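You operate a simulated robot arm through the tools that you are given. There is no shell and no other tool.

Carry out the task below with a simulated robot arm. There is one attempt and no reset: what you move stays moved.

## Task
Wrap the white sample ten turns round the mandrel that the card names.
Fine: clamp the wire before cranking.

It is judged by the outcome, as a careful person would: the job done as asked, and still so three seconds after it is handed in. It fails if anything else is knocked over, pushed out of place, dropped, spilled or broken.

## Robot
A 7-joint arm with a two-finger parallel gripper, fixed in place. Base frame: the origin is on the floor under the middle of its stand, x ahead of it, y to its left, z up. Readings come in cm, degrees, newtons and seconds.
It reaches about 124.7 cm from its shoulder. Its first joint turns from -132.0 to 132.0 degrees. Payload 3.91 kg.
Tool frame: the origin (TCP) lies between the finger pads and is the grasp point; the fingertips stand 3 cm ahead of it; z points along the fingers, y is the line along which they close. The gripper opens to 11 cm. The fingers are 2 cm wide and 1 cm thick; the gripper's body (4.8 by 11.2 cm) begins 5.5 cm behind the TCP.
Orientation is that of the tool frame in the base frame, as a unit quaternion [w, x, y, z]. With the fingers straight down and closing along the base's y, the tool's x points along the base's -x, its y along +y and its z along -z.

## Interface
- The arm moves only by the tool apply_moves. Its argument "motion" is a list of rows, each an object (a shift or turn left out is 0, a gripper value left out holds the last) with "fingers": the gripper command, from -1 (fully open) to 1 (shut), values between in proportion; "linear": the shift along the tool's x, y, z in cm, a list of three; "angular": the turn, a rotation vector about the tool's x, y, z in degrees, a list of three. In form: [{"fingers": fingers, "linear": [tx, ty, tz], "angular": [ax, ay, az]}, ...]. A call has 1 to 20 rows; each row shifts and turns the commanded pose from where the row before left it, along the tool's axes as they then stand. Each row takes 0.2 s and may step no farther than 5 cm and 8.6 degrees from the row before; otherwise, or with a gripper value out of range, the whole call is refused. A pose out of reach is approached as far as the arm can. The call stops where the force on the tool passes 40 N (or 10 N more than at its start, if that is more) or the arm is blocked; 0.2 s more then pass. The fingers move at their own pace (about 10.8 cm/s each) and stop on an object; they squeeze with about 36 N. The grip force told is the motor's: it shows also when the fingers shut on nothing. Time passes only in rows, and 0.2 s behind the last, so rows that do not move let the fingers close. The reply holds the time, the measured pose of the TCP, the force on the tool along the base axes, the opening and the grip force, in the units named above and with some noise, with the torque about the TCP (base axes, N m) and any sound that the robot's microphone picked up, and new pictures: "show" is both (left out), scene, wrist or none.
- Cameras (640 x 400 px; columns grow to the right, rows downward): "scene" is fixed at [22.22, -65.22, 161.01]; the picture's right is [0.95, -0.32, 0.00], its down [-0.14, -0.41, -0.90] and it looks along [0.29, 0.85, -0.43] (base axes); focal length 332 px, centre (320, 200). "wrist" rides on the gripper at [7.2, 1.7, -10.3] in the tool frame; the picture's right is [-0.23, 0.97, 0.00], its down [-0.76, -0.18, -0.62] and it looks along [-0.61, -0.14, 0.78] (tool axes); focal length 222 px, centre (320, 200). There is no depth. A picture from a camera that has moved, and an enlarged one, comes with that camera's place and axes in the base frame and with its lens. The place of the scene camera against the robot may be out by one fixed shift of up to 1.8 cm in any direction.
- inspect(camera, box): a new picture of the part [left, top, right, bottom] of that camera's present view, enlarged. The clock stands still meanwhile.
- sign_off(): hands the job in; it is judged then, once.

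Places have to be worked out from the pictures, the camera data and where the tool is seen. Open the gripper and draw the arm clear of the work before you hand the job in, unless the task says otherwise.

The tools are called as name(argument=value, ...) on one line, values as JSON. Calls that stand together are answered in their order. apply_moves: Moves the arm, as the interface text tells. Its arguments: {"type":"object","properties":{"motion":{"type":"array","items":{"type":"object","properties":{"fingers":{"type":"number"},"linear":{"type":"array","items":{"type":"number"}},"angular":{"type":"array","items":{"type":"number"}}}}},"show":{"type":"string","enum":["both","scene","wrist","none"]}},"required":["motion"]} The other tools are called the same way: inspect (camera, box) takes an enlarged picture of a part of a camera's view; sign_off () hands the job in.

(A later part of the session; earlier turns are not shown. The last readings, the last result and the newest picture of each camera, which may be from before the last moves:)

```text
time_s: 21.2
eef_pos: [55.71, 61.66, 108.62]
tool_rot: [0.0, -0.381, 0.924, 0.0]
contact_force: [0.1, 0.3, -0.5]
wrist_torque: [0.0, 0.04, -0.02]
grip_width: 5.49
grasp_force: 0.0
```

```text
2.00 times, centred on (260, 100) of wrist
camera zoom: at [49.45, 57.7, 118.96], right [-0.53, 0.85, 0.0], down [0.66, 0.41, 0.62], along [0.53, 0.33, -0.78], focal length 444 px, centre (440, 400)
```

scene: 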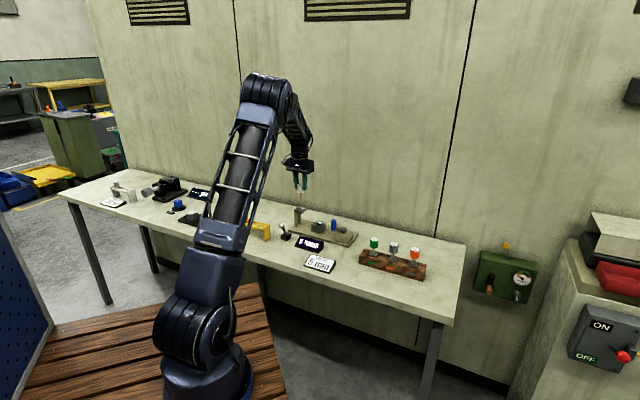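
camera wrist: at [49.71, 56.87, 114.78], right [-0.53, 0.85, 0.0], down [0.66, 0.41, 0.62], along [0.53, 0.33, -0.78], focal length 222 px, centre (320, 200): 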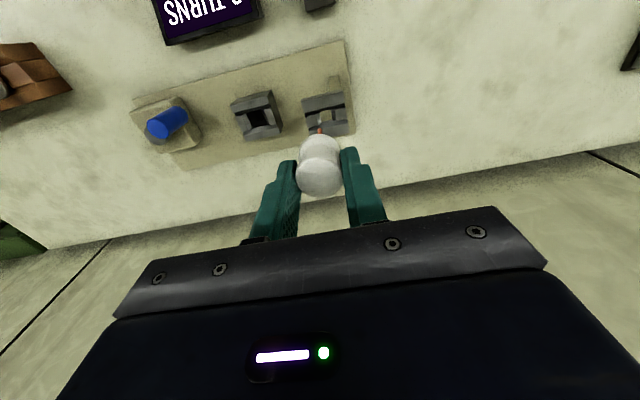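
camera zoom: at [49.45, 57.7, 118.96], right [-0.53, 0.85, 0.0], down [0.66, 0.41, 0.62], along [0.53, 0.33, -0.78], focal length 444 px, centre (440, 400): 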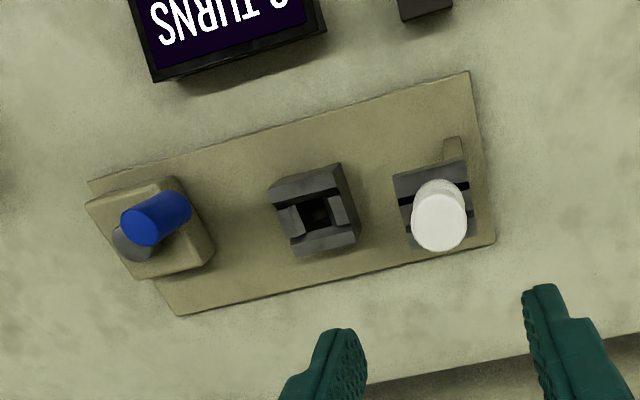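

The white sample stands upright in the raised holder with the wire through it. Next is the green 5 mm mandrel, which I judge to be at about (74.3, 27.3) with its cap top at z≈93. I'm moving above it.

apply_moves(motion=[{"linear": [1.4, -4.65, 0.2]}, {"linear": [1.4, -4.65, 0.2]}, {"linear": [1.4, -4.65, 0.2]}, {"linear": [1.4, -4.65, 0.2]}, {"linear": [1.4, -4.65, 0.2]}, {"linear": [1.4, -4.65, 0.2]}, {"linear": [1.4, -4.65, 0.2]}, {"linear": [1.4, -4.65, 0.2]}, {}, {}])

inspect(camera="wrist", box=[210, 50, 430, 187])

inspect(camera="scene", box=[345, 220, 441, 280])

```text
time_s: 23.4
eef_pos: [74.21, 27.62, 106.89]
tool_rot: [0.0, -0.381, 0.924, 0.0]
contact_force: [0.0, -0.7, -0.6]
wrist_torque: [0.01, 0.0, 0.0]
grip_width: 5.49
grasp_force: 0.0
camera wrist: at [67.85, 23.52, 117.2], right [-0.53, 0.85, 0.0], down [0.66, 0.41, 0.62], along [0.53, 0.33, -0.78], focal length 222 px, centre (320, 200)
```

scene: 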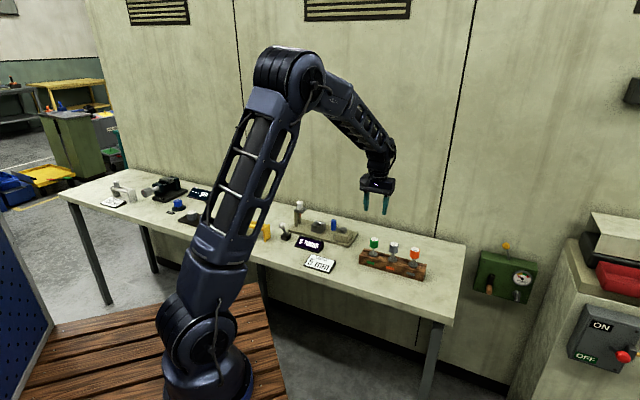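
wrist: 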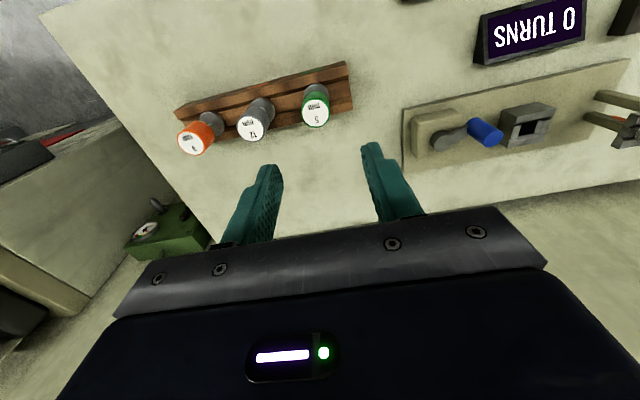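

```text
2.91 times, centred on (320, 118) of wrist
camera zoom: at [67.85, 23.52, 117.2], right [-0.53, 0.85, 0.0], down [0.66, 0.41, 0.62], along [0.53, 0.33, -0.78], focal length 646 px, centre (320, 437)
```

zoom: 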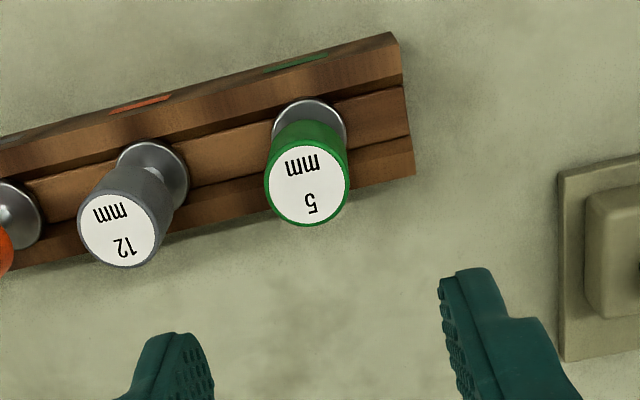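

```text
6.67 times, centred on (393, 250) of scene
camera zoom: at [22.22, -65.22, 161.01], right [0.95, -0.32, 0.0], down [-0.14, -0.41, -0.9], along [0.29, 0.85, -0.43], focal length 2212 px, centre (-167, -133)
```

zoom: 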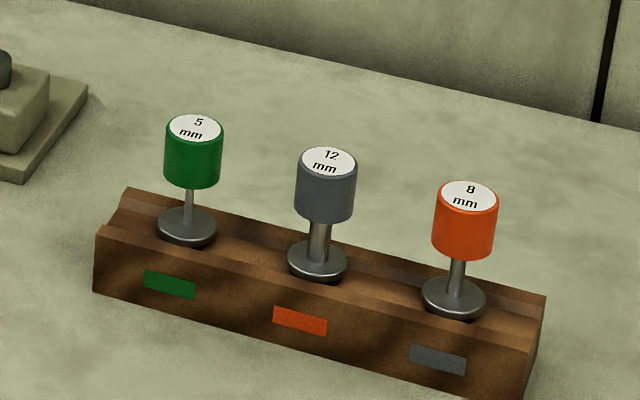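

Green is the 5 mm mandrel, with a 3.1 cm cap, a thin rod, and a flange on the rack. I'll shift 0.5 cm right and descend so the fingertips are just above the cap top.

apply_moves(motion=[{"fingers": -0.09, "linear": [0, -0.5, 1]}, {"linear": [0, 0, 3]}, {"linear": [0, 0, 3]}, {"linear": [0, 0, 1.5]}, {}, {}], show="none")

inspect(camera="wrist", box=[220, 90, 420, 215])

inspect(camera="scene", box=[345, 215, 425, 265])

```text
time_s: 24.8
eef_pos: [74.4, 26.95, 98.42]
tool_rot: [0.0, -0.382, 0.924, 0.0]
contact_force: [0.6, -0.7, -0.5]
wrist_torque: [-0.02, 0.0, 0.01]
grip_width: 6.01
grasp_force: 0.0
```

```text
3.20 times, centred on (320, 152) of wrist
camera zoom: at [68.1, 22.92, 108.76], right [-0.53, 0.85, 0.0], down [0.66, 0.41, 0.62], along [0.53, 0.33, -0.78], focal length 711 px, centre (320, 352)
```

zoom: 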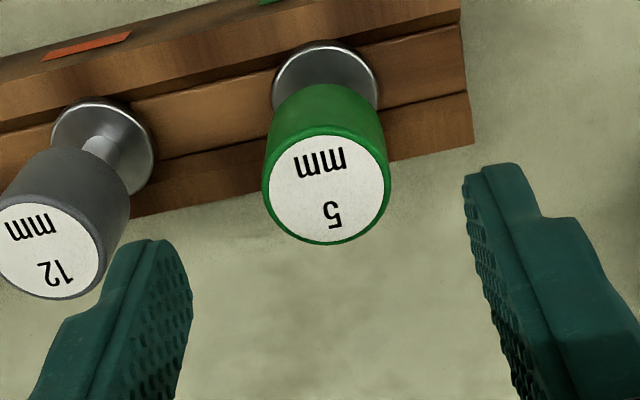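

```text
8.00 times, centred on (385, 240) of scene
camera zoom: at [22.22, -65.22, 161.01], right [0.95, -0.32, 0.0], down [-0.14, -0.41, -0.9], along [0.29, 0.85, -0.43], focal length 2654 px, centre (-200, -120)
```

zoom: 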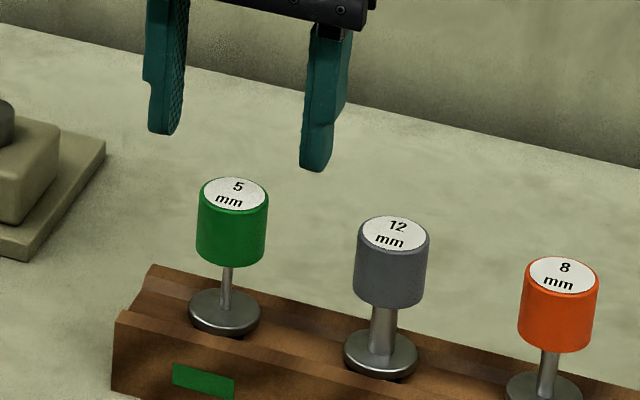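

The cap top is at z≈92.7, about 0.35 cm outward and 0.2 cm left of the TCP. I'll correct that and descend until the fingertips straddle the cap's top.

apply_moves(motion=[{"linear": [-0.35, 0.2, 0.5]}, {"linear": [0, 0, 1.5]}, {"linear": [0, 0, 1.4]}, {}, {}], show="none")

inspect(camera="wrist", box=[220, 90, 420, 215])

inspect(camera="scene", box=[345, 215, 425, 265])

```text
time_s: 26.0
eef_pos: [74.45, 27.44, 95.01]
tool_rot: [0.0, -0.382, 0.924, 0.0]
contact_force: [0.9, -0.5, 0.1]
wrist_torque: [0.0, 0.01, 0.01]
grip_width: 6.01
grasp_force: 0.1
```

```text
3.20 times, centred on (320, 152) of wrist
camera zoom: at [68.12, 23.34, 105.4], right [-0.53, 0.85, 0.0], down [0.67, 0.41, 0.62], along [0.53, 0.33, -0.78], focal length 711 px, centre (320, 352)
```

zoom: 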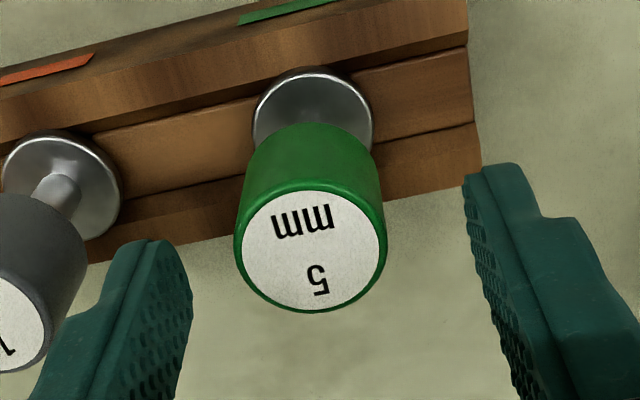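

```text
8.00 times, centred on (385, 240) of scene
camera zoom: at [22.22, -65.22, 161.01], right [0.95, -0.32, 0.0], down [-0.14, -0.41, -0.9], along [0.29, 0.85, -0.43], focal length 2654 px, centre (-200, -120)
```

zoom: 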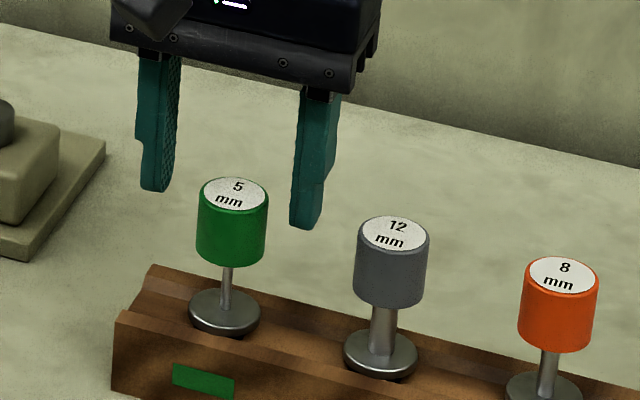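

The cap is centred within about 0.1 cm. I'll descend so the pads cover the whole cap and close.

apply_moves(motion=[{"linear": [-0.1, -0.1, 0.8]}, {"linear": [0, 0, 1]}, {"linear": [0, 0, 1]}, {"fingers": 0.3}, {"fingers": 0.4}, {"fingers": 1}, {"fingers": 1}, {"fingers": 1}], show="none")

inspect(camera="wrist", box=[220, 100, 420, 225])

inspect(camera="scene", box=[345, 215, 425, 265])

```text
time_s: 27.8
eef_pos: [74.61, 27.44, 92.24]
tool_rot: [0.0, -0.383, 0.924, 0.001]
contact_force: [0.5, -1.2, 0.5]
wrist_torque: [-0.01, -0.02, 0.0]
grip_width: 3.12
grasp_force: 35.8
```

```text
3.20 times, centred on (320, 162) of wrist
camera zoom: at [68.28, 23.37, 102.57], right [-0.53, 0.85, 0.0], down [0.67, 0.41, 0.62], along [0.53, 0.33, -0.78], focal length 711 px, centre (320, 320)
```

zoom: 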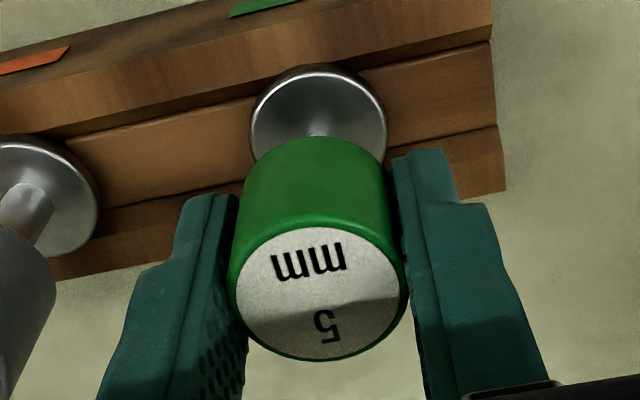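

```text
8.00 times, centred on (385, 240) of scene
camera zoom: at [22.22, -65.22, 161.01], right [0.95, -0.32, 0.0], down [-0.14, -0.41, -0.9], along [0.29, 0.85, -0.43], focal length 2654 px, centre (-200, -120)
```

zoom: 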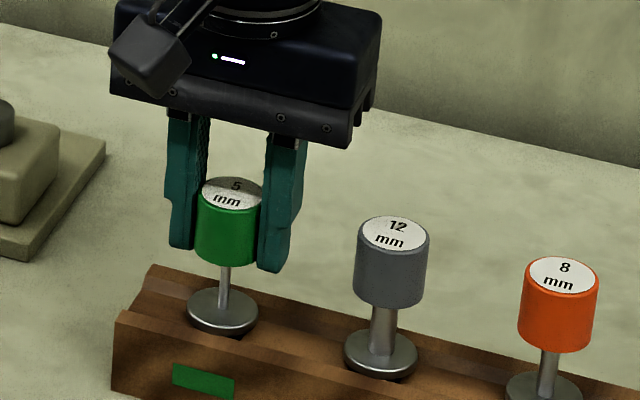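

Gripped at 3.12 cm. I'll lift straight up about 9 cm and look at what hangs below the flange.

apply_moves(motion=[{"linear": [0, 0, -1]}, {"linear": [0, 0, -2]}, {"linear": [0, 0, -2]}, {"linear": [0, 0, -2]}, {"linear": [0, 0, -2]}, {"linear": [0, 0, -2]}, {}], show="none")

inspect(camera="scene", box=[335, 185, 431, 245])

inspect(camera="wrist", box=[210, 60, 430, 197])

```text
time_s: 29.4
eef_pos: [74.84, 27.59, 103.2]
tool_rot: [-0.001, -0.381, 0.925, 0.0]
contact_force: [0.8, -1.0, -1.7]
wrist_torque: [-0.04, -0.02, 0.01]
grip_width: 3.08
grasp_force: 36.2
```

```text
6.67 times, centred on (383, 215) of scene
camera zoom: at [22.22, -65.22, 161.01], right [0.95, -0.32, 0.0], down [-0.14, -0.41, -0.9], along [0.29, 0.85, -0.43], focal length 2212 px, centre (-100, 100)
```

zoom: 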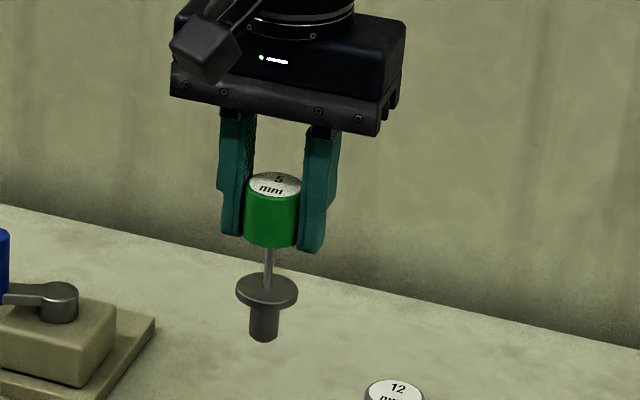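

```text
2.91 times, centred on (320, 128) of wrist
camera zoom: at [68.42, 23.53, 113.55], right [-0.53, 0.85, 0.0], down [0.66, 0.41, 0.62], along [0.53, 0.33, -0.78], focal length 646 px, centre (320, 408)
```

zoom: 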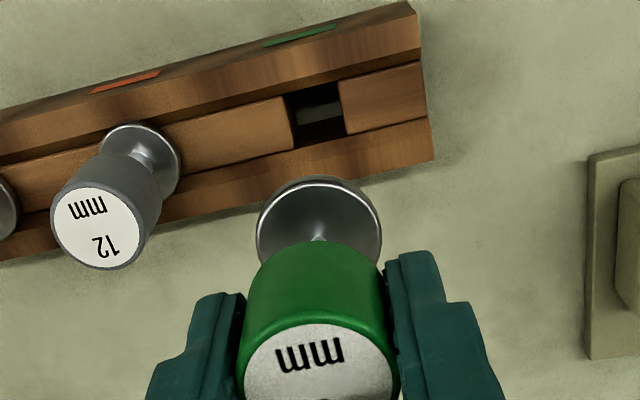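

The mandrel has a roughly 1.6 cm shank below its flange that fits the square hole in the middle block. I'll carry it over to the block near (62, 55.2), a bit higher to clear the crank handle.

apply_moves(motion=[{"linear": [0, 0, -2.5]}, {"linear": [-1.5, 4.05, 0]}, {"linear": [-1.5, 4.05, 0]}, {"linear": [-1.5, 4.05, 0]}, {"linear": [-1.5, 4.05, 0]}, {"linear": [-1.5, 4.05, 0]}, {"linear": [-1.5, 4.05, 0]}, {"linear": [-1.5, 4.05, 0]}, {}, {}])

inspect(camera="wrist", box=[220, 40, 420, 165])

inspect(camera="scene", box=[280, 185, 360, 235])

```text
time_s: 31.6
eef_pos: [61.83, 54.77, 105.72]
tool_rot: [0.0, -0.382, 0.924, 0.0]
contact_force: [0.2, -0.2, 0.6]
wrist_torque: [0.0, 0.03, -0.02]
grip_width: 3.11
grasp_force: 35.9
camera wrist: at [55.49, 50.78, 116.08], right [-0.53, 0.85, 0.0], down [0.67, 0.41, 0.62], along [0.53, 0.33, -0.78], focal length 222 px, centre (320, 200)
```

scene: 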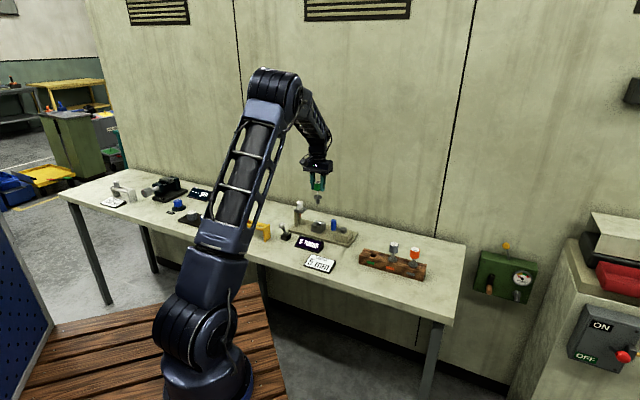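
wrist: 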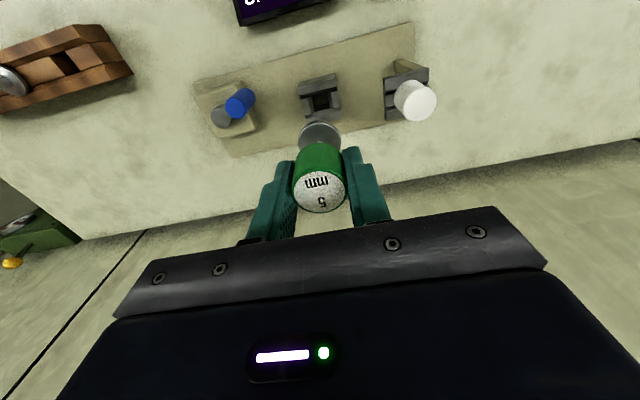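

```text
3.20 times, centred on (320, 102) of wrist
camera zoom: at [55.49, 50.78, 116.08], right [-0.53, 0.85, 0.0], down [0.67, 0.41, 0.62], along [0.53, 0.33, -0.78], focal length 711 px, centre (320, 512)
```

zoom: 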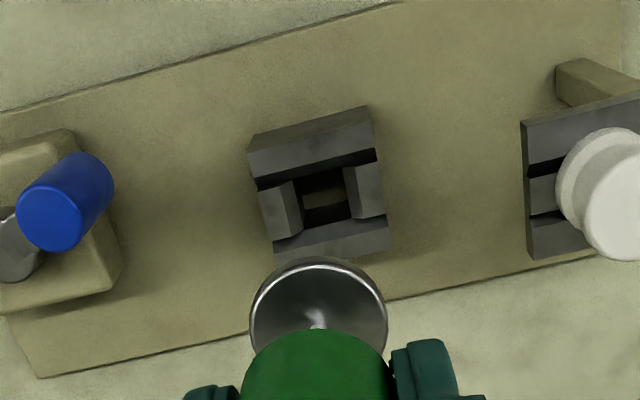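

```text
8.00 times, centred on (320, 210) of scene
camera zoom: at [22.22, -65.22, 161.01], right [0.95, -0.32, 0.0], down [-0.14, -0.41, -0.9], along [0.29, 0.85, -0.43], focal length 2654 px, centre (320, 120)
```

zoom: 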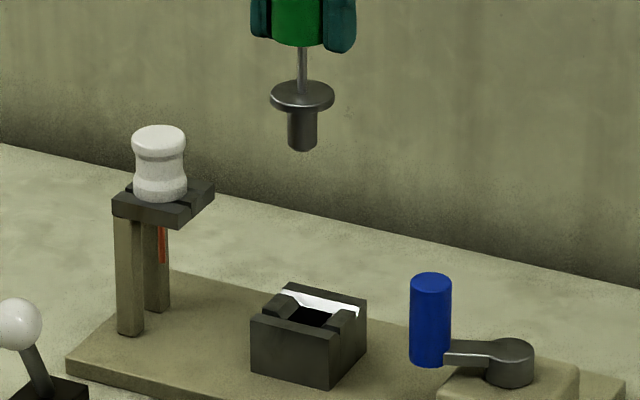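

The block's square hole is nearly under the TCP. I'll nudge 0.15 cm outward and lower until the shank tip is about 2 cm above the block, then recheck.

apply_moves(motion=[{"linear": [-0.15, 0, 1]}, {"linear": [0, 0, 2]}, {"linear": [0, 0, 2]}, {"linear": [0, 0, 2]}, {"linear": [0, 0, 0.8]}, {}, {}], show="none")

inspect(camera="wrist", box=[250, 60, 390, 147])

inspect(camera="scene", box=[300, 205, 340, 230])

```text
time_s: 33.2
eef_pos: [62.29, 54.98, 97.92]
tool_rot: [0.0, -0.381, 0.925, 0.0]
contact_force: [0.0, 1.4, -1.1]
wrist_torque: [0.0, 0.02, 0.01]
grip_width: 3.08
grasp_force: 36.1
```

```text
4.57 times, centred on (320, 104) of wrist
camera zoom: at [55.9, 50.95, 108.24], right [-0.53, 0.85, 0.0], down [0.66, 0.41, 0.62], along [0.53, 0.33, -0.78], focal length 1015 px, centre (320, 641)
```

zoom: 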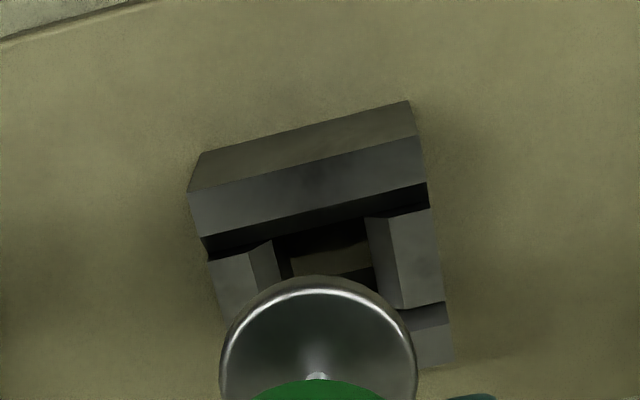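

```text
16.00 times, centred on (320, 218) of scene
camera zoom: at [22.22, -65.22, 161.01], right [0.95, -0.32, 0.0], down [-0.14, -0.41, -0.9], along [0.29, 0.85, -0.43], focal length 5308 px, centre (320, -80)
```

zoom: 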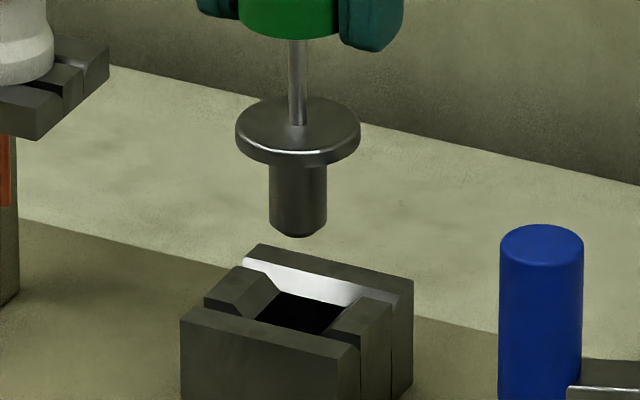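

The shank lines up with the hole, about 2.1 cm above the block top. I'll nudge 0.1 cm outward and lower 2.2 cm to the funnel.

apply_moves(motion=[{"linear": [-0.1, 0, 0.4]}, {"linear": [0, 0, 0.6]}, {"linear": [0, 0, 0.5]}, {"linear": [0, 0, 0.4]}, {"linear": [0, 0, 0.3]}, {}], show="none")

inspect(camera="wrist", box=[250, 60, 390, 147])

inspect(camera="scene", box=[300, 205, 340, 230])

```text
time_s: 34.6
eef_pos: [62.37, 54.96, 95.72]
tool_rot: [0.0, -0.381, 0.925, 0.0]
contact_force: [0.3, 0.6, -0.2]
wrist_torque: [-0.01, 0.04, -0.02]
grip_width: 3.1
grasp_force: 36.2
```

```text
4.57 times, centred on (320, 104) of wrist
camera zoom: at [56.0, 51.01, 106.05], right [-0.53, 0.85, 0.0], down [0.66, 0.41, 0.62], along [0.53, 0.33, -0.78], focal length 1015 px, centre (320, 641)
```

zoom: 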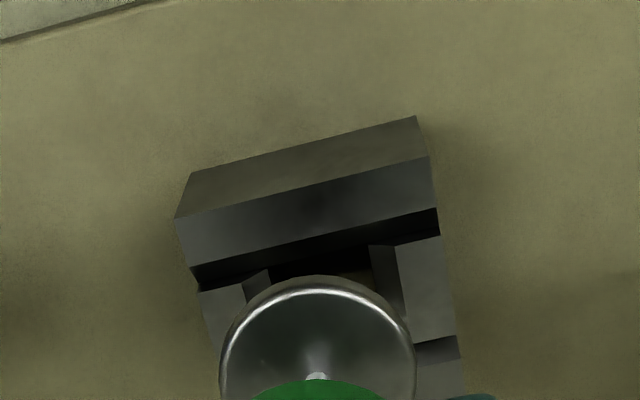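

```text
16.00 times, centred on (320, 218) of scene
camera zoom: at [22.22, -65.22, 161.01], right [0.95, -0.32, 0.0], down [-0.14, -0.41, -0.9], along [0.29, 0.85, -0.43], focal length 5308 px, centre (320, -80)
```

zoom: 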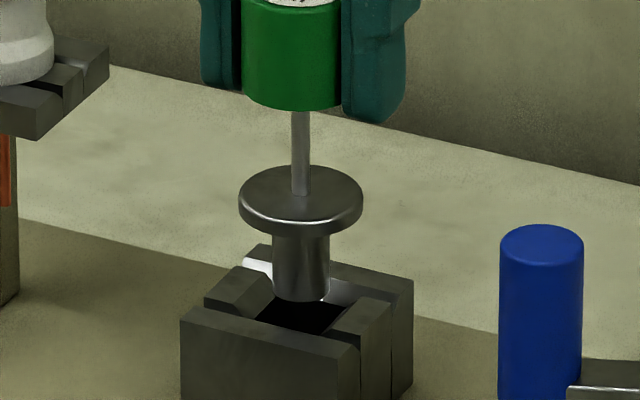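

The shank tip is at the mouth of the hole and looks centred in both views. I'll lower it in small steps and watch the force.

apply_moves(motion=[{"linear": [0, 0, 0.15]}, {"linear": [0, 0, 0.15]}, {"linear": [0, 0, 0.15]}, {"linear": [0, 0, 0.15]}, {"linear": [0, 0, 0.15]}, {}], show="none")

inspect(camera="scene", box=[300, 205, 340, 230])

```text
time_s: 36.0
eef_pos: [62.3, 55.08, 94.95]
tool_rot: [0.0, -0.382, 0.924, 0.0]
contact_force: [0.0, 0.0, -0.4]
wrist_torque: [-0.02, 0.0, 0.0]
grip_width: 3.1
grasp_force: 36.4
```

```text
16.00 times, centred on (320, 218) of scene
camera zoom: at [22.22, -65.22, 161.01], right [0.95, -0.32, 0.0], down [-0.14, -0.41, -0.9], along [0.29, 0.85, -0.43], focal length 5308 px, centre (320, -80)
```

zoom: 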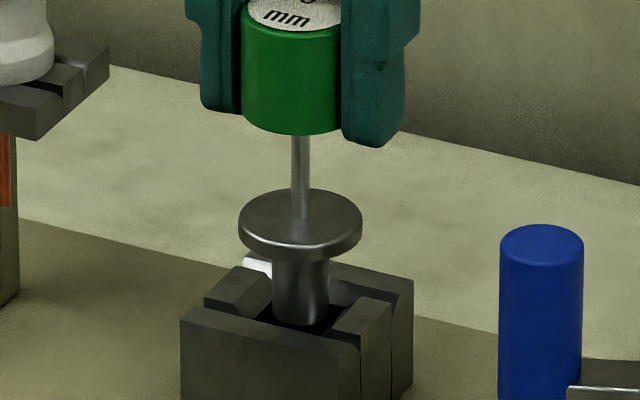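

No contact so far, so the shank is entering cleanly. Continuing down.

apply_moves(motion=[{"linear": [0, 0, 0.2]}, {"linear": [0, 0, 0.2]}, {"linear": [0, 0, 0.2]}, {"linear": [0, 0, 0.2]}, {"linear": [0, 0, 0.2]}, {"linear": [0, 0, 0.2]}, {}], show="none")

inspect(camera="scene", box=[300, 205, 340, 230])

inspect(camera="wrist", box=[250, 60, 390, 147])

```text
time_s: 37.6
eef_pos: [62.29, 55.0, 93.73]
tool_rot: [0.0, -0.382, 0.924, 0.0]
contact_force: [-0.4, -0.7, -0.9]
wrist_torque: [0.02, -0.02, 0.01]
grip_width: 3.07
grasp_force: 35.7
```

```text
16.00 times, centred on (320, 218) of scene
camera zoom: at [22.22, -65.22, 161.01], right [0.95, -0.32, 0.0], down [-0.14, -0.41, -0.9], along [0.29, 0.85, -0.43], focal length 5308 px, centre (320, -80)
```

zoom: 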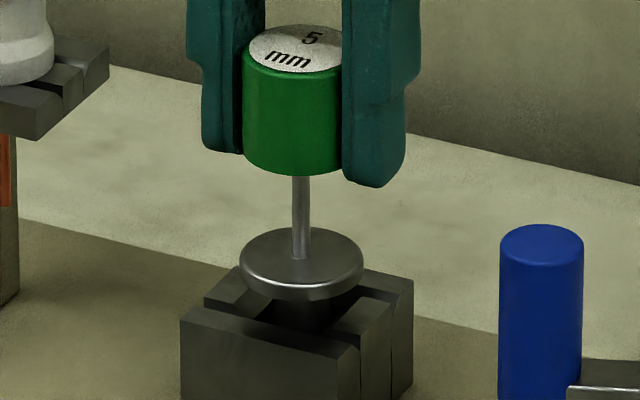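

```text
4.57 times, centred on (320, 104) of wrist
camera zoom: at [56.0, 50.98, 104.12], right [-0.53, 0.85, 0.0], down [0.66, 0.41, 0.62], along [0.53, 0.33, -0.78], focal length 1015 px, centre (320, 641)
```

zoom: 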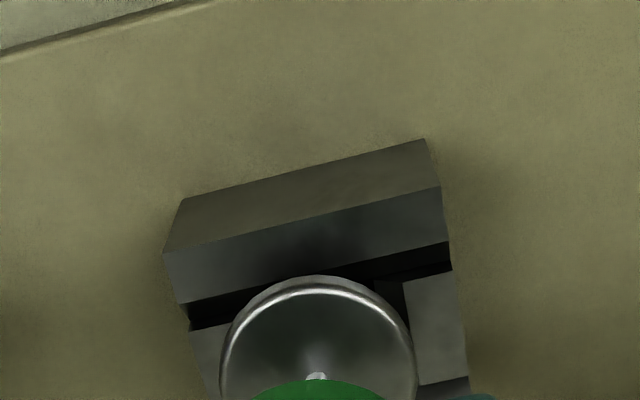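

About 0.7 cm remains before the flange seats, so I'll continue in 0.15 cm steps until I feel contact.

apply_moves(motion=[{"linear": [0, 0, 0.15]}, {"linear": [0, 0, 0.15]}, {"linear": [0, 0, 0.15]}, {"linear": [0, 0, 0.15]}, {}], show="none")

inspect(camera="scene", box=[300, 205, 340, 230])

```text
time_s: 38.8
eef_pos: [62.28, 55.19, 93.13]
tool_rot: [-0.001, -0.381, 0.925, 0.0]
contact_force: [-0.2, 0.2, -1.1]
wrist_torque: [-0.04, -0.01, -0.02]
grip_width: 3.08
grasp_force: 35.9
```

```text
16.00 times, centred on (320, 218) of scene
camera zoom: at [22.22, -65.22, 161.01], right [0.95, -0.32, 0.0], down [-0.14, -0.41, -0.9], along [0.29, 0.85, -0.43], focal length 5308 px, centre (320, -80)
```

zoom: 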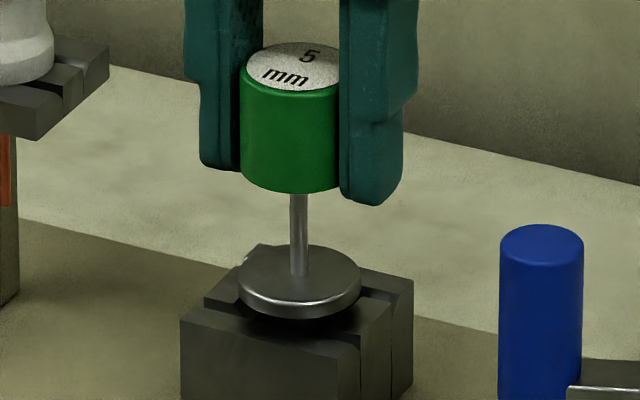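

apply_moves(motion=[{"linear": [0, 0, 0.1]}, {"linear": [0, 0, 0.1]}, {"linear": [0, 0, 0.1]}, {}], show="none")

inspect(camera="scene", box=[300, 205, 340, 230])

```text
time_s: 39.8
eef_pos: [62.32, 55.08, 92.95]
tool_rot: [-0.001, -0.382, 0.924, 0.0]
contact_force: [-0.5, -0.1, 0.1]
wrist_torque: [-0.01, 0.03, 0.04]
grip_width: 3.11
grasp_force: 36.2
```

```text
16.00 times, centred on (320, 218) of scene
camera zoom: at [22.22, -65.22, 161.01], right [0.95, -0.32, 0.0], down [-0.14, -0.41, -0.9], along [0.29, 0.85, -0.43], focal length 5308 px, centre (320, -80)
```

zoom: 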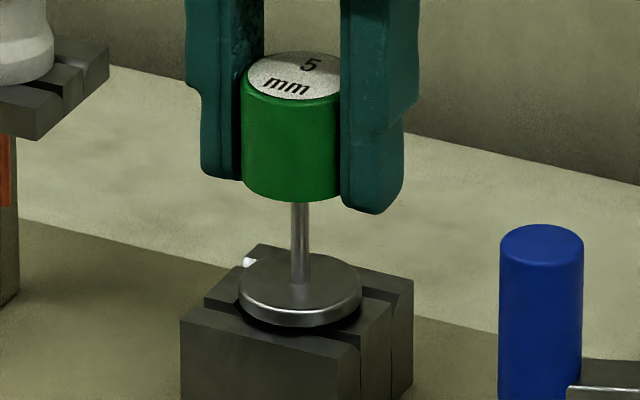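

Still no contact, and a small gap remains under the flange. Continuing in 0.1 cm steps.

apply_moves(motion=[{"linear": [0, 0, 0.1]}, {"linear": [0, 0, 0.1]}, {}], show="none")

inspect(camera="scene", box=[300, 205, 340, 230])

```text
time_s: 40.6
eef_pos: [62.4, 55.2, 92.8]
tool_rot: [0.001, -0.382, 0.924, 0.0]
contact_force: [-0.9, -1.2, 2.7]
wrist_torque: [-0.06, 0.05, 0.03]
grip_width: 3.1
grasp_force: 35.9
```

```text
16.00 times, centred on (320, 218) of scene
camera zoom: at [22.22, -65.22, 161.01], right [0.95, -0.32, 0.0], down [-0.14, -0.41, -0.9], along [0.29, 0.85, -0.43], focal length 5308 px, centre (320, -80)
```

zoom: 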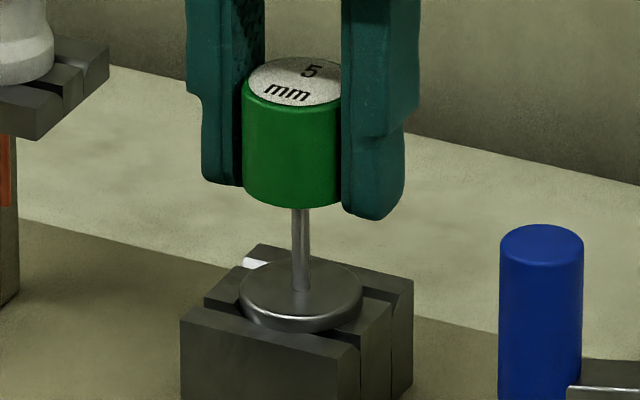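

The flange is seated, with about 3 N of contact. Releasing and retreating upward.

apply_moves(motion=[{"fingers": 0.36}, {"fingers": 0.25}, {"fingers": 0.0}, {"linear": [0, 0, -1.5]}, {"linear": [0, 0, -3]}, {"linear": [0, 0, -4]}, {"linear": [0, 0, -4]}, {}])

inspect(camera="scene", box=[275, 190, 371, 250])

inspect(camera="wrist", box=[160, 0, 480, 200])

```text
time_s: 42.4
eef_pos: [62.16, 55.07, 105.33]
tool_rot: [0.0, -0.382, 0.924, 0.0]
contact_force: [-1.1, 0.8, -0.5]
wrist_torque: [0.0, 0.02, -0.02]
grip_width: 5.49
grasp_force: 0.1
camera wrist: at [55.92, 51.03, 115.69], right [-0.53, 0.85, 0.0], down [0.67, 0.41, 0.62], along [0.53, 0.33, -0.78], focal length 222 px, centre (320, 200)
```

scene: 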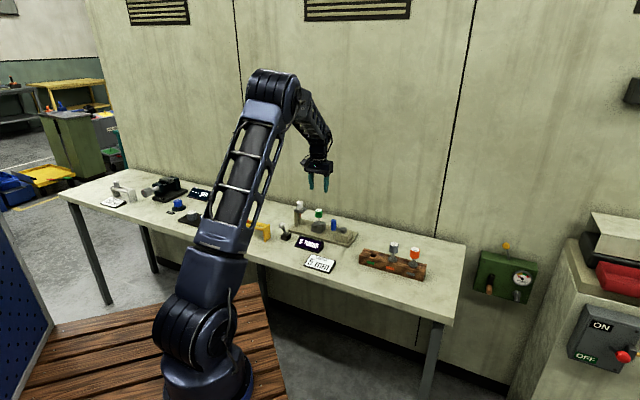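
wrist: 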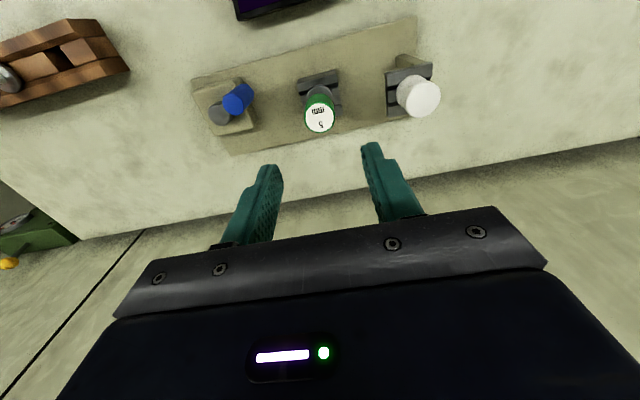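

```text
6.67 times, centred on (323, 220) of scene
camera zoom: at [22.22, -65.22, 161.01], right [0.95, -0.32, 0.0], down [-0.14, -0.41, -0.9], along [0.29, 0.85, -0.43], focal length 2212 px, centre (300, 67)
```

zoom: 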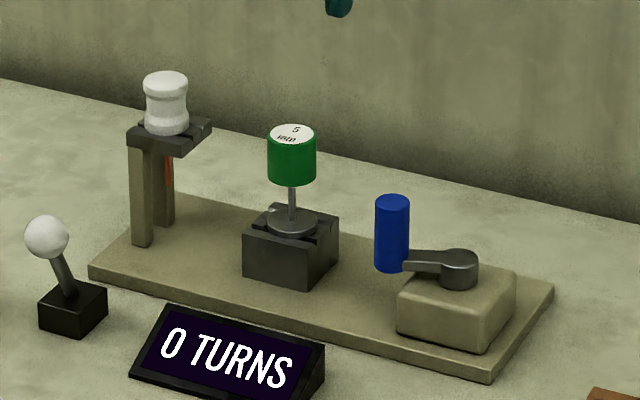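

```text
2.00 times, centred on (320, 100) of wrist
camera zoom: at [55.92, 51.03, 115.69], right [-0.53, 0.85, 0.0], down [0.67, 0.41, 0.62], along [0.53, 0.33, -0.78], focal length 444 px, centre (320, 400)
```

zoom: 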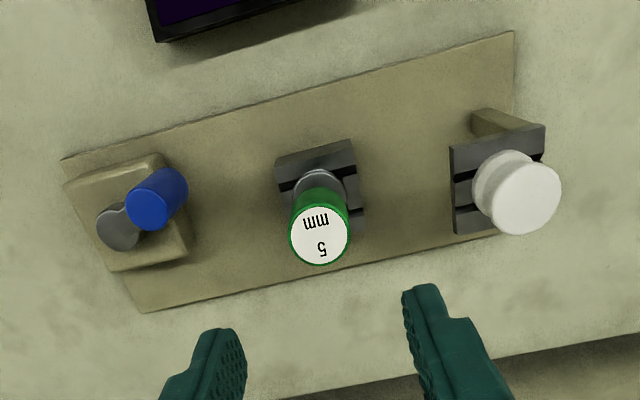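

Both the mandrel and the wire are in place. Next is the clamp lever: its base is near (46.9, 54.8) with the ball at about (45.4, 53.2, 89.8), so it leans toward the robot. I'll move over it and take a closer look before throwing it.

apply_moves(motion=[{"linear": [4.0, 2.62, 0]}, {"linear": [4.0, 2.62, 0]}, {"linear": [4.0, 2.62, 0]}, {"linear": [4.0, 2.62, 0]}, {}, {}], show="wrist")

inspect(camera="wrist", box=[210, 60, 430, 197])

inspect(camera="scene", box=[260, 210, 340, 260])

```text
time_s: 43.8
eef_pos: [43.64, 51.26, 105.35]
tool_rot: [0.0, -0.382, 0.924, 0.0]
contact_force: [-0.4, -0.4, -0.1]
wrist_torque: [0.01, -0.02, 0.02]
grip_width: 5.5
grasp_force: 0.0
camera wrist: at [37.21, 47.21, 115.69], right [-0.53, 0.85, 0.0], down [0.67, 0.41, 0.62], along [0.53, 0.33, -0.78], focal length 222 px, centre (320, 200)
```

wrist: 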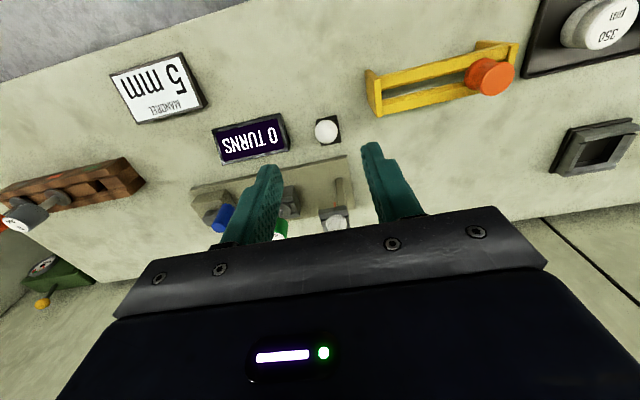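

```text
2.91 times, centred on (320, 128) of wrist
camera zoom: at [37.21, 47.21, 115.69], right [-0.53, 0.85, 0.0], down [0.67, 0.41, 0.62], along [0.53, 0.33, -0.78], focal length 646 px, centre (320, 408)
```

zoom: 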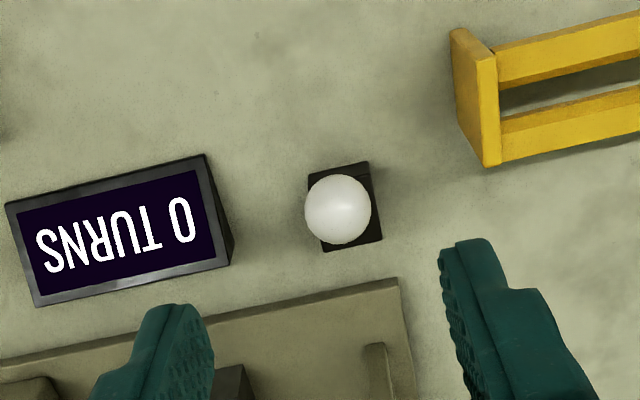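

```text
8.00 times, centred on (300, 235) of scene
camera zoom: at [22.22, -65.22, 161.01], right [0.95, -0.32, 0.0], down [-0.14, -0.41, -0.9], along [0.29, 0.85, -0.43], focal length 2654 px, centre (480, -80)
```

zoom: 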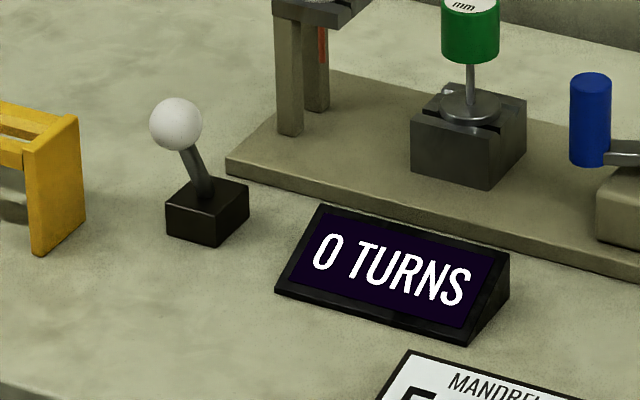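

The ball is at O≈70 (x≈45.6, y≈53.4, z≈89.8), leaning toward the robot over its base, so it throws outward. I'll close the fingers, come down on the robot side of the ball, and check before pushing.

apply_moves(motion=[{"fingers": 1, "linear": [0.4, 0.1, 0]}, {"linear": [0, 0, 3]}, {"linear": [0, 0, 3]}, {"linear": [0, 0, 3]}, {"linear": [0, 0, 3]}, {"linear": [0, 0, 1.7]}, {}], show="none")

inspect(camera="scene", box=[250, 200, 330, 250])

inspect(camera="wrist", box=[210, 80, 430, 217])

```text
time_s: 45.4
eef_pos: [43.21, 50.87, 91.46]
tool_rot: [0.0, -0.383, 0.924, 0.0]
contact_force: [-1.1, 0.4, 0.1]
wrist_torque: [-0.02, -0.04, 0.02]
grip_width: 0.0
grasp_force: 36.0
```

```text
8.00 times, centred on (290, 225) of scene
camera zoom: at [22.22, -65.22, 161.01], right [0.95, -0.32, 0.0], down [-0.14, -0.41, -0.9], along [0.29, 0.85, -0.43], focal length 2654 px, centre (560, 0)
```

zoom: 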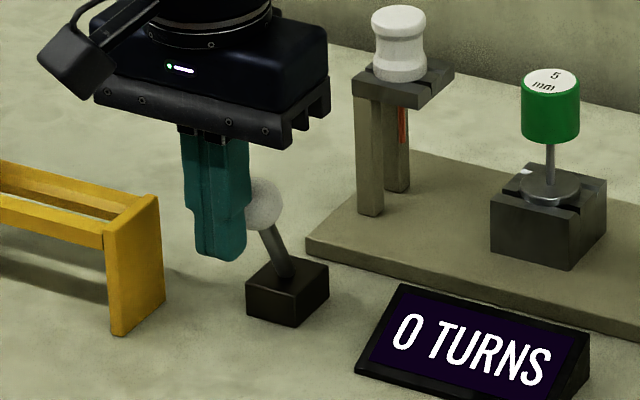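

```text
2.91 times, centred on (320, 148) of wrist
camera zoom: at [36.82, 46.84, 101.84], right [-0.53, 0.85, 0.0], down [0.66, 0.41, 0.62], along [0.53, 0.33, -0.78], focal length 646 px, centre (320, 350)
```

zoom: 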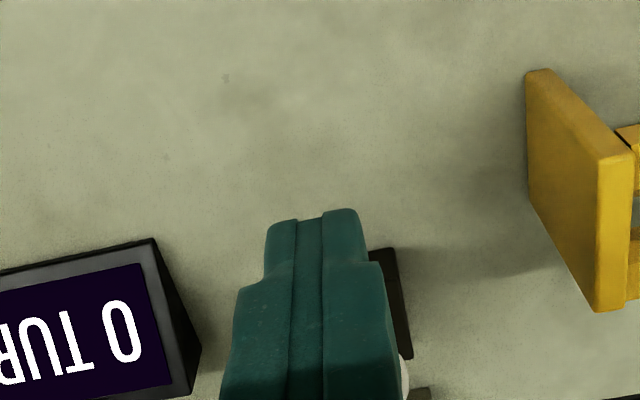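

The closed fingers are directly in front of the ball. I'll push outward slowly, watching the force.

apply_moves(motion=[{"linear": [-0.5, 0, 0]}, {"linear": [-0.5, 0, 0]}, {"linear": [-0.5, 0, 0]}, {"linear": [-0.5, 0, 0]}, {"linear": [-0.5, 0, 0]}, {"linear": [-0.5, 0, 0]}, {"linear": [-0.5, 0, 0]}, {}], show="none")

inspect(camera="scene", box=[250, 200, 330, 250])

```text
time_s: 47.2
eef_pos: [45.65, 53.43, 91.54]
tool_rot: [0.0, -0.382, 0.924, 0.0]
contact_force: [-0.2, -0.1, 0.3]
wrist_torque: [0.0, 0.01, 0.01]
grip_width: 0.01
grasp_force: 35.9
```

```text
8.00 times, centred on (290, 225) of scene
camera zoom: at [22.22, -65.22, 161.01], right [0.95, -0.32, 0.0], down [-0.14, -0.41, -0.9], along [0.29, 0.85, -0.43], focal length 2654 px, centre (560, 0)
```

zoom: 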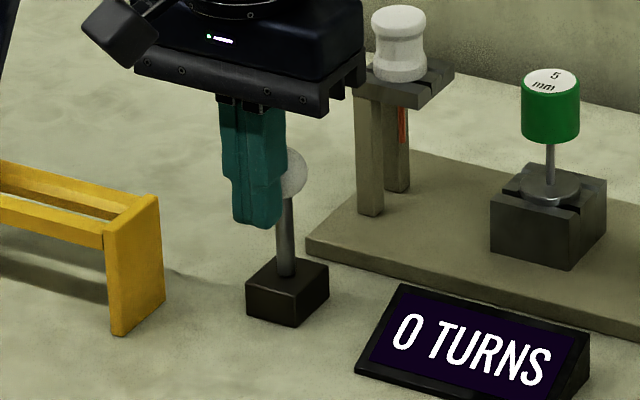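

The lever has come upright with little force. Pushing on another 2 cm to throw it fully.

apply_moves(motion=[{"linear": [-0.5, 0, 0]}, {"linear": [-0.5, 0, 0]}, {"linear": [-0.5, 0, 0]}, {"linear": [-0.4, 0, 0]}, {}], show="none")

inspect(camera="scene", box=[250, 200, 330, 250])

```text
time_s: 48.4
eef_pos: [46.95, 54.75, 91.59]
tool_rot: [-0.001, -0.382, 0.924, 0.0]
contact_force: [-0.3, 0.0, 0.5]
wrist_torque: [0.01, -0.01, -0.03]
grip_width: 0.0
grasp_force: 36.3
```

```text
8.00 times, centred on (290, 225) of scene
camera zoom: at [22.22, -65.22, 161.01], right [0.95, -0.32, 0.0], down [-0.14, -0.41, -0.9], along [0.29, 0.85, -0.43], focal length 2654 px, centre (560, 0)
```

zoom: 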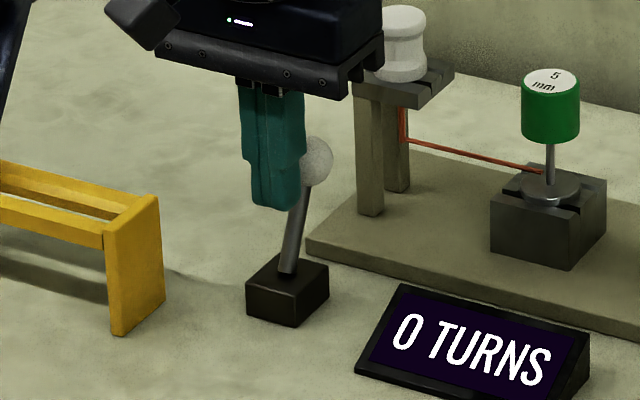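

The lever has gone over and the wire now runs from the holder to the mandrel, so the clamp works. I'll push a little further to be sure the lever is at its stop.

apply_moves(motion=[{"linear": [-0.3, 0, 0]}, {"linear": [-0.3, 0, 0]}, {}], show="none")

inspect(camera="scene", box=[250, 200, 330, 250])

```text
time_s: 49.2
eef_pos: [47.55, 55.23, 91.64]
tool_rot: [0.0, -0.382, 0.924, 0.0]
contact_force: [0.4, -0.5, 0.1]
wrist_torque: [-0.05, -0.02, 0.02]
grip_width: 0.01
grasp_force: 36.4
```

```text
8.00 times, centred on (290, 225) of scene
camera zoom: at [22.22, -65.22, 161.01], right [0.95, -0.32, 0.0], down [-0.14, -0.41, -0.9], along [0.29, 0.85, -0.43], focal length 2654 px, centre (560, 0)
```

zoom: 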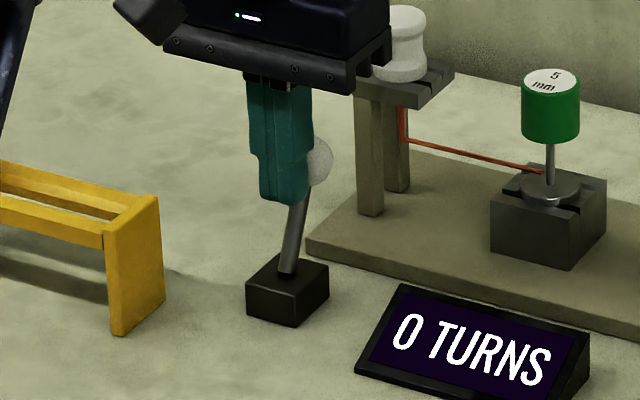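

The lever holds at its stop. I'll back away from it, rise, and move above the crank handle for a careful look.

apply_moves(motion=[{"linear": [2, 0, 0]}, {"linear": [2, 0, -1]}, {"linear": [0, 0, -4]}, {"linear": [0, 0, -4]}, {"linear": [0, 0, -4], "fingers": 0.2}, {"linear": [-3.6, -3.2, -1]}, {"linear": [-3.6, -3.2, 0]}, {"linear": [-3.6, -3.2, 0]}, {"linear": [0, -3.2, 0]}, {"linear": [0, -3.2, 0]}, {"linear": [0, -3.2, 0]}, {}, {}])

inspect(camera="wrist", box=[160, 0, 480, 200])

inspect(camera="scene", box=[275, 195, 371, 255])

```text
time_s: 52.0
eef_pos: [65.72, 46.45, 105.64]
tool_rot: [0.0, -0.383, 0.924, 0.0]
contact_force: [-0.5, 0.0, 0.3]
wrist_torque: [0.03, -0.02, -0.03]
grip_width: 4.41
grasp_force: 0.0
camera wrist: at [59.35, 42.39, 115.85], right [-0.53, 0.85, 0.0], down [0.66, 0.41, 0.62], along [0.53, 0.33, -0.78], focal length 222 px, centre (320, 200)
```

scene: 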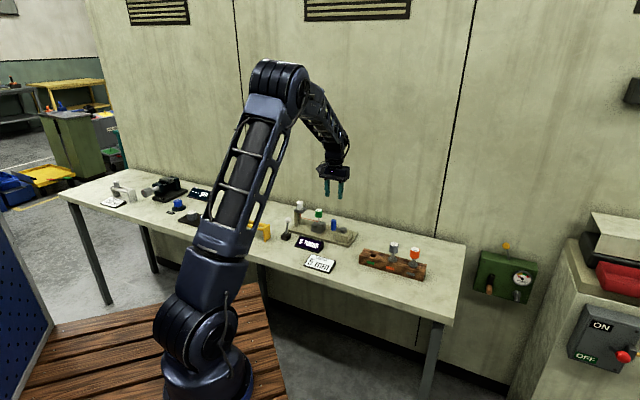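
wrist: 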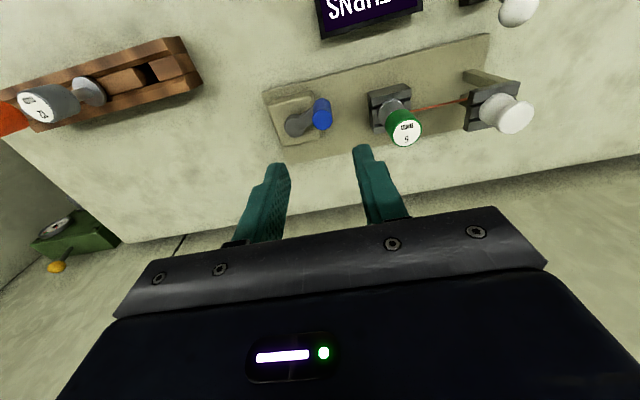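

```text
2.00 times, centred on (320, 100) of wrist
camera zoom: at [59.35, 42.39, 115.85], right [-0.53, 0.85, 0.0], down [0.66, 0.41, 0.62], along [0.53, 0.33, -0.78], focal length 444 px, centre (320, 400)
```

zoom: 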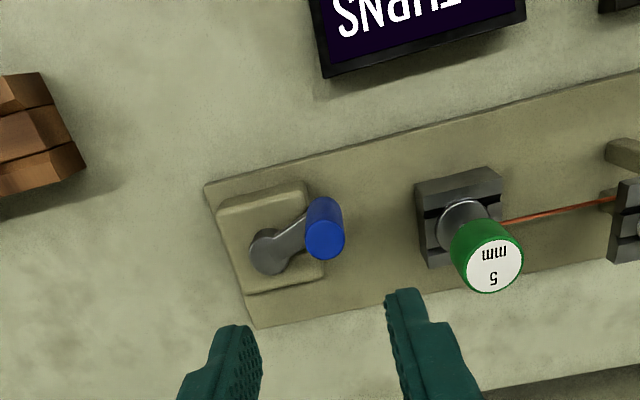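

```text
6.67 times, centred on (323, 225) of scene
camera zoom: at [22.22, -65.22, 161.01], right [0.95, -0.32, 0.0], down [-0.14, -0.41, -0.9], along [0.29, 0.85, -0.43], focal length 2212 px, centre (300, 33)
```

zoom: 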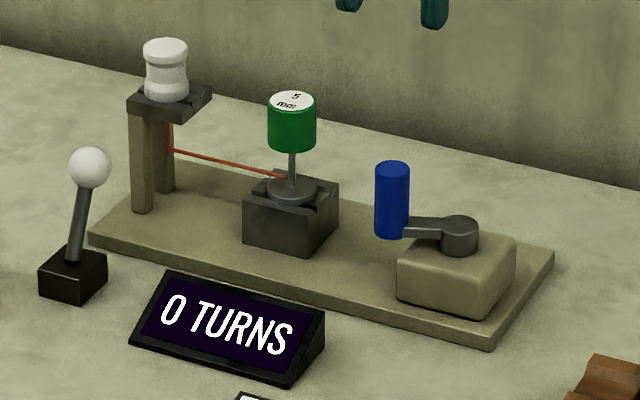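

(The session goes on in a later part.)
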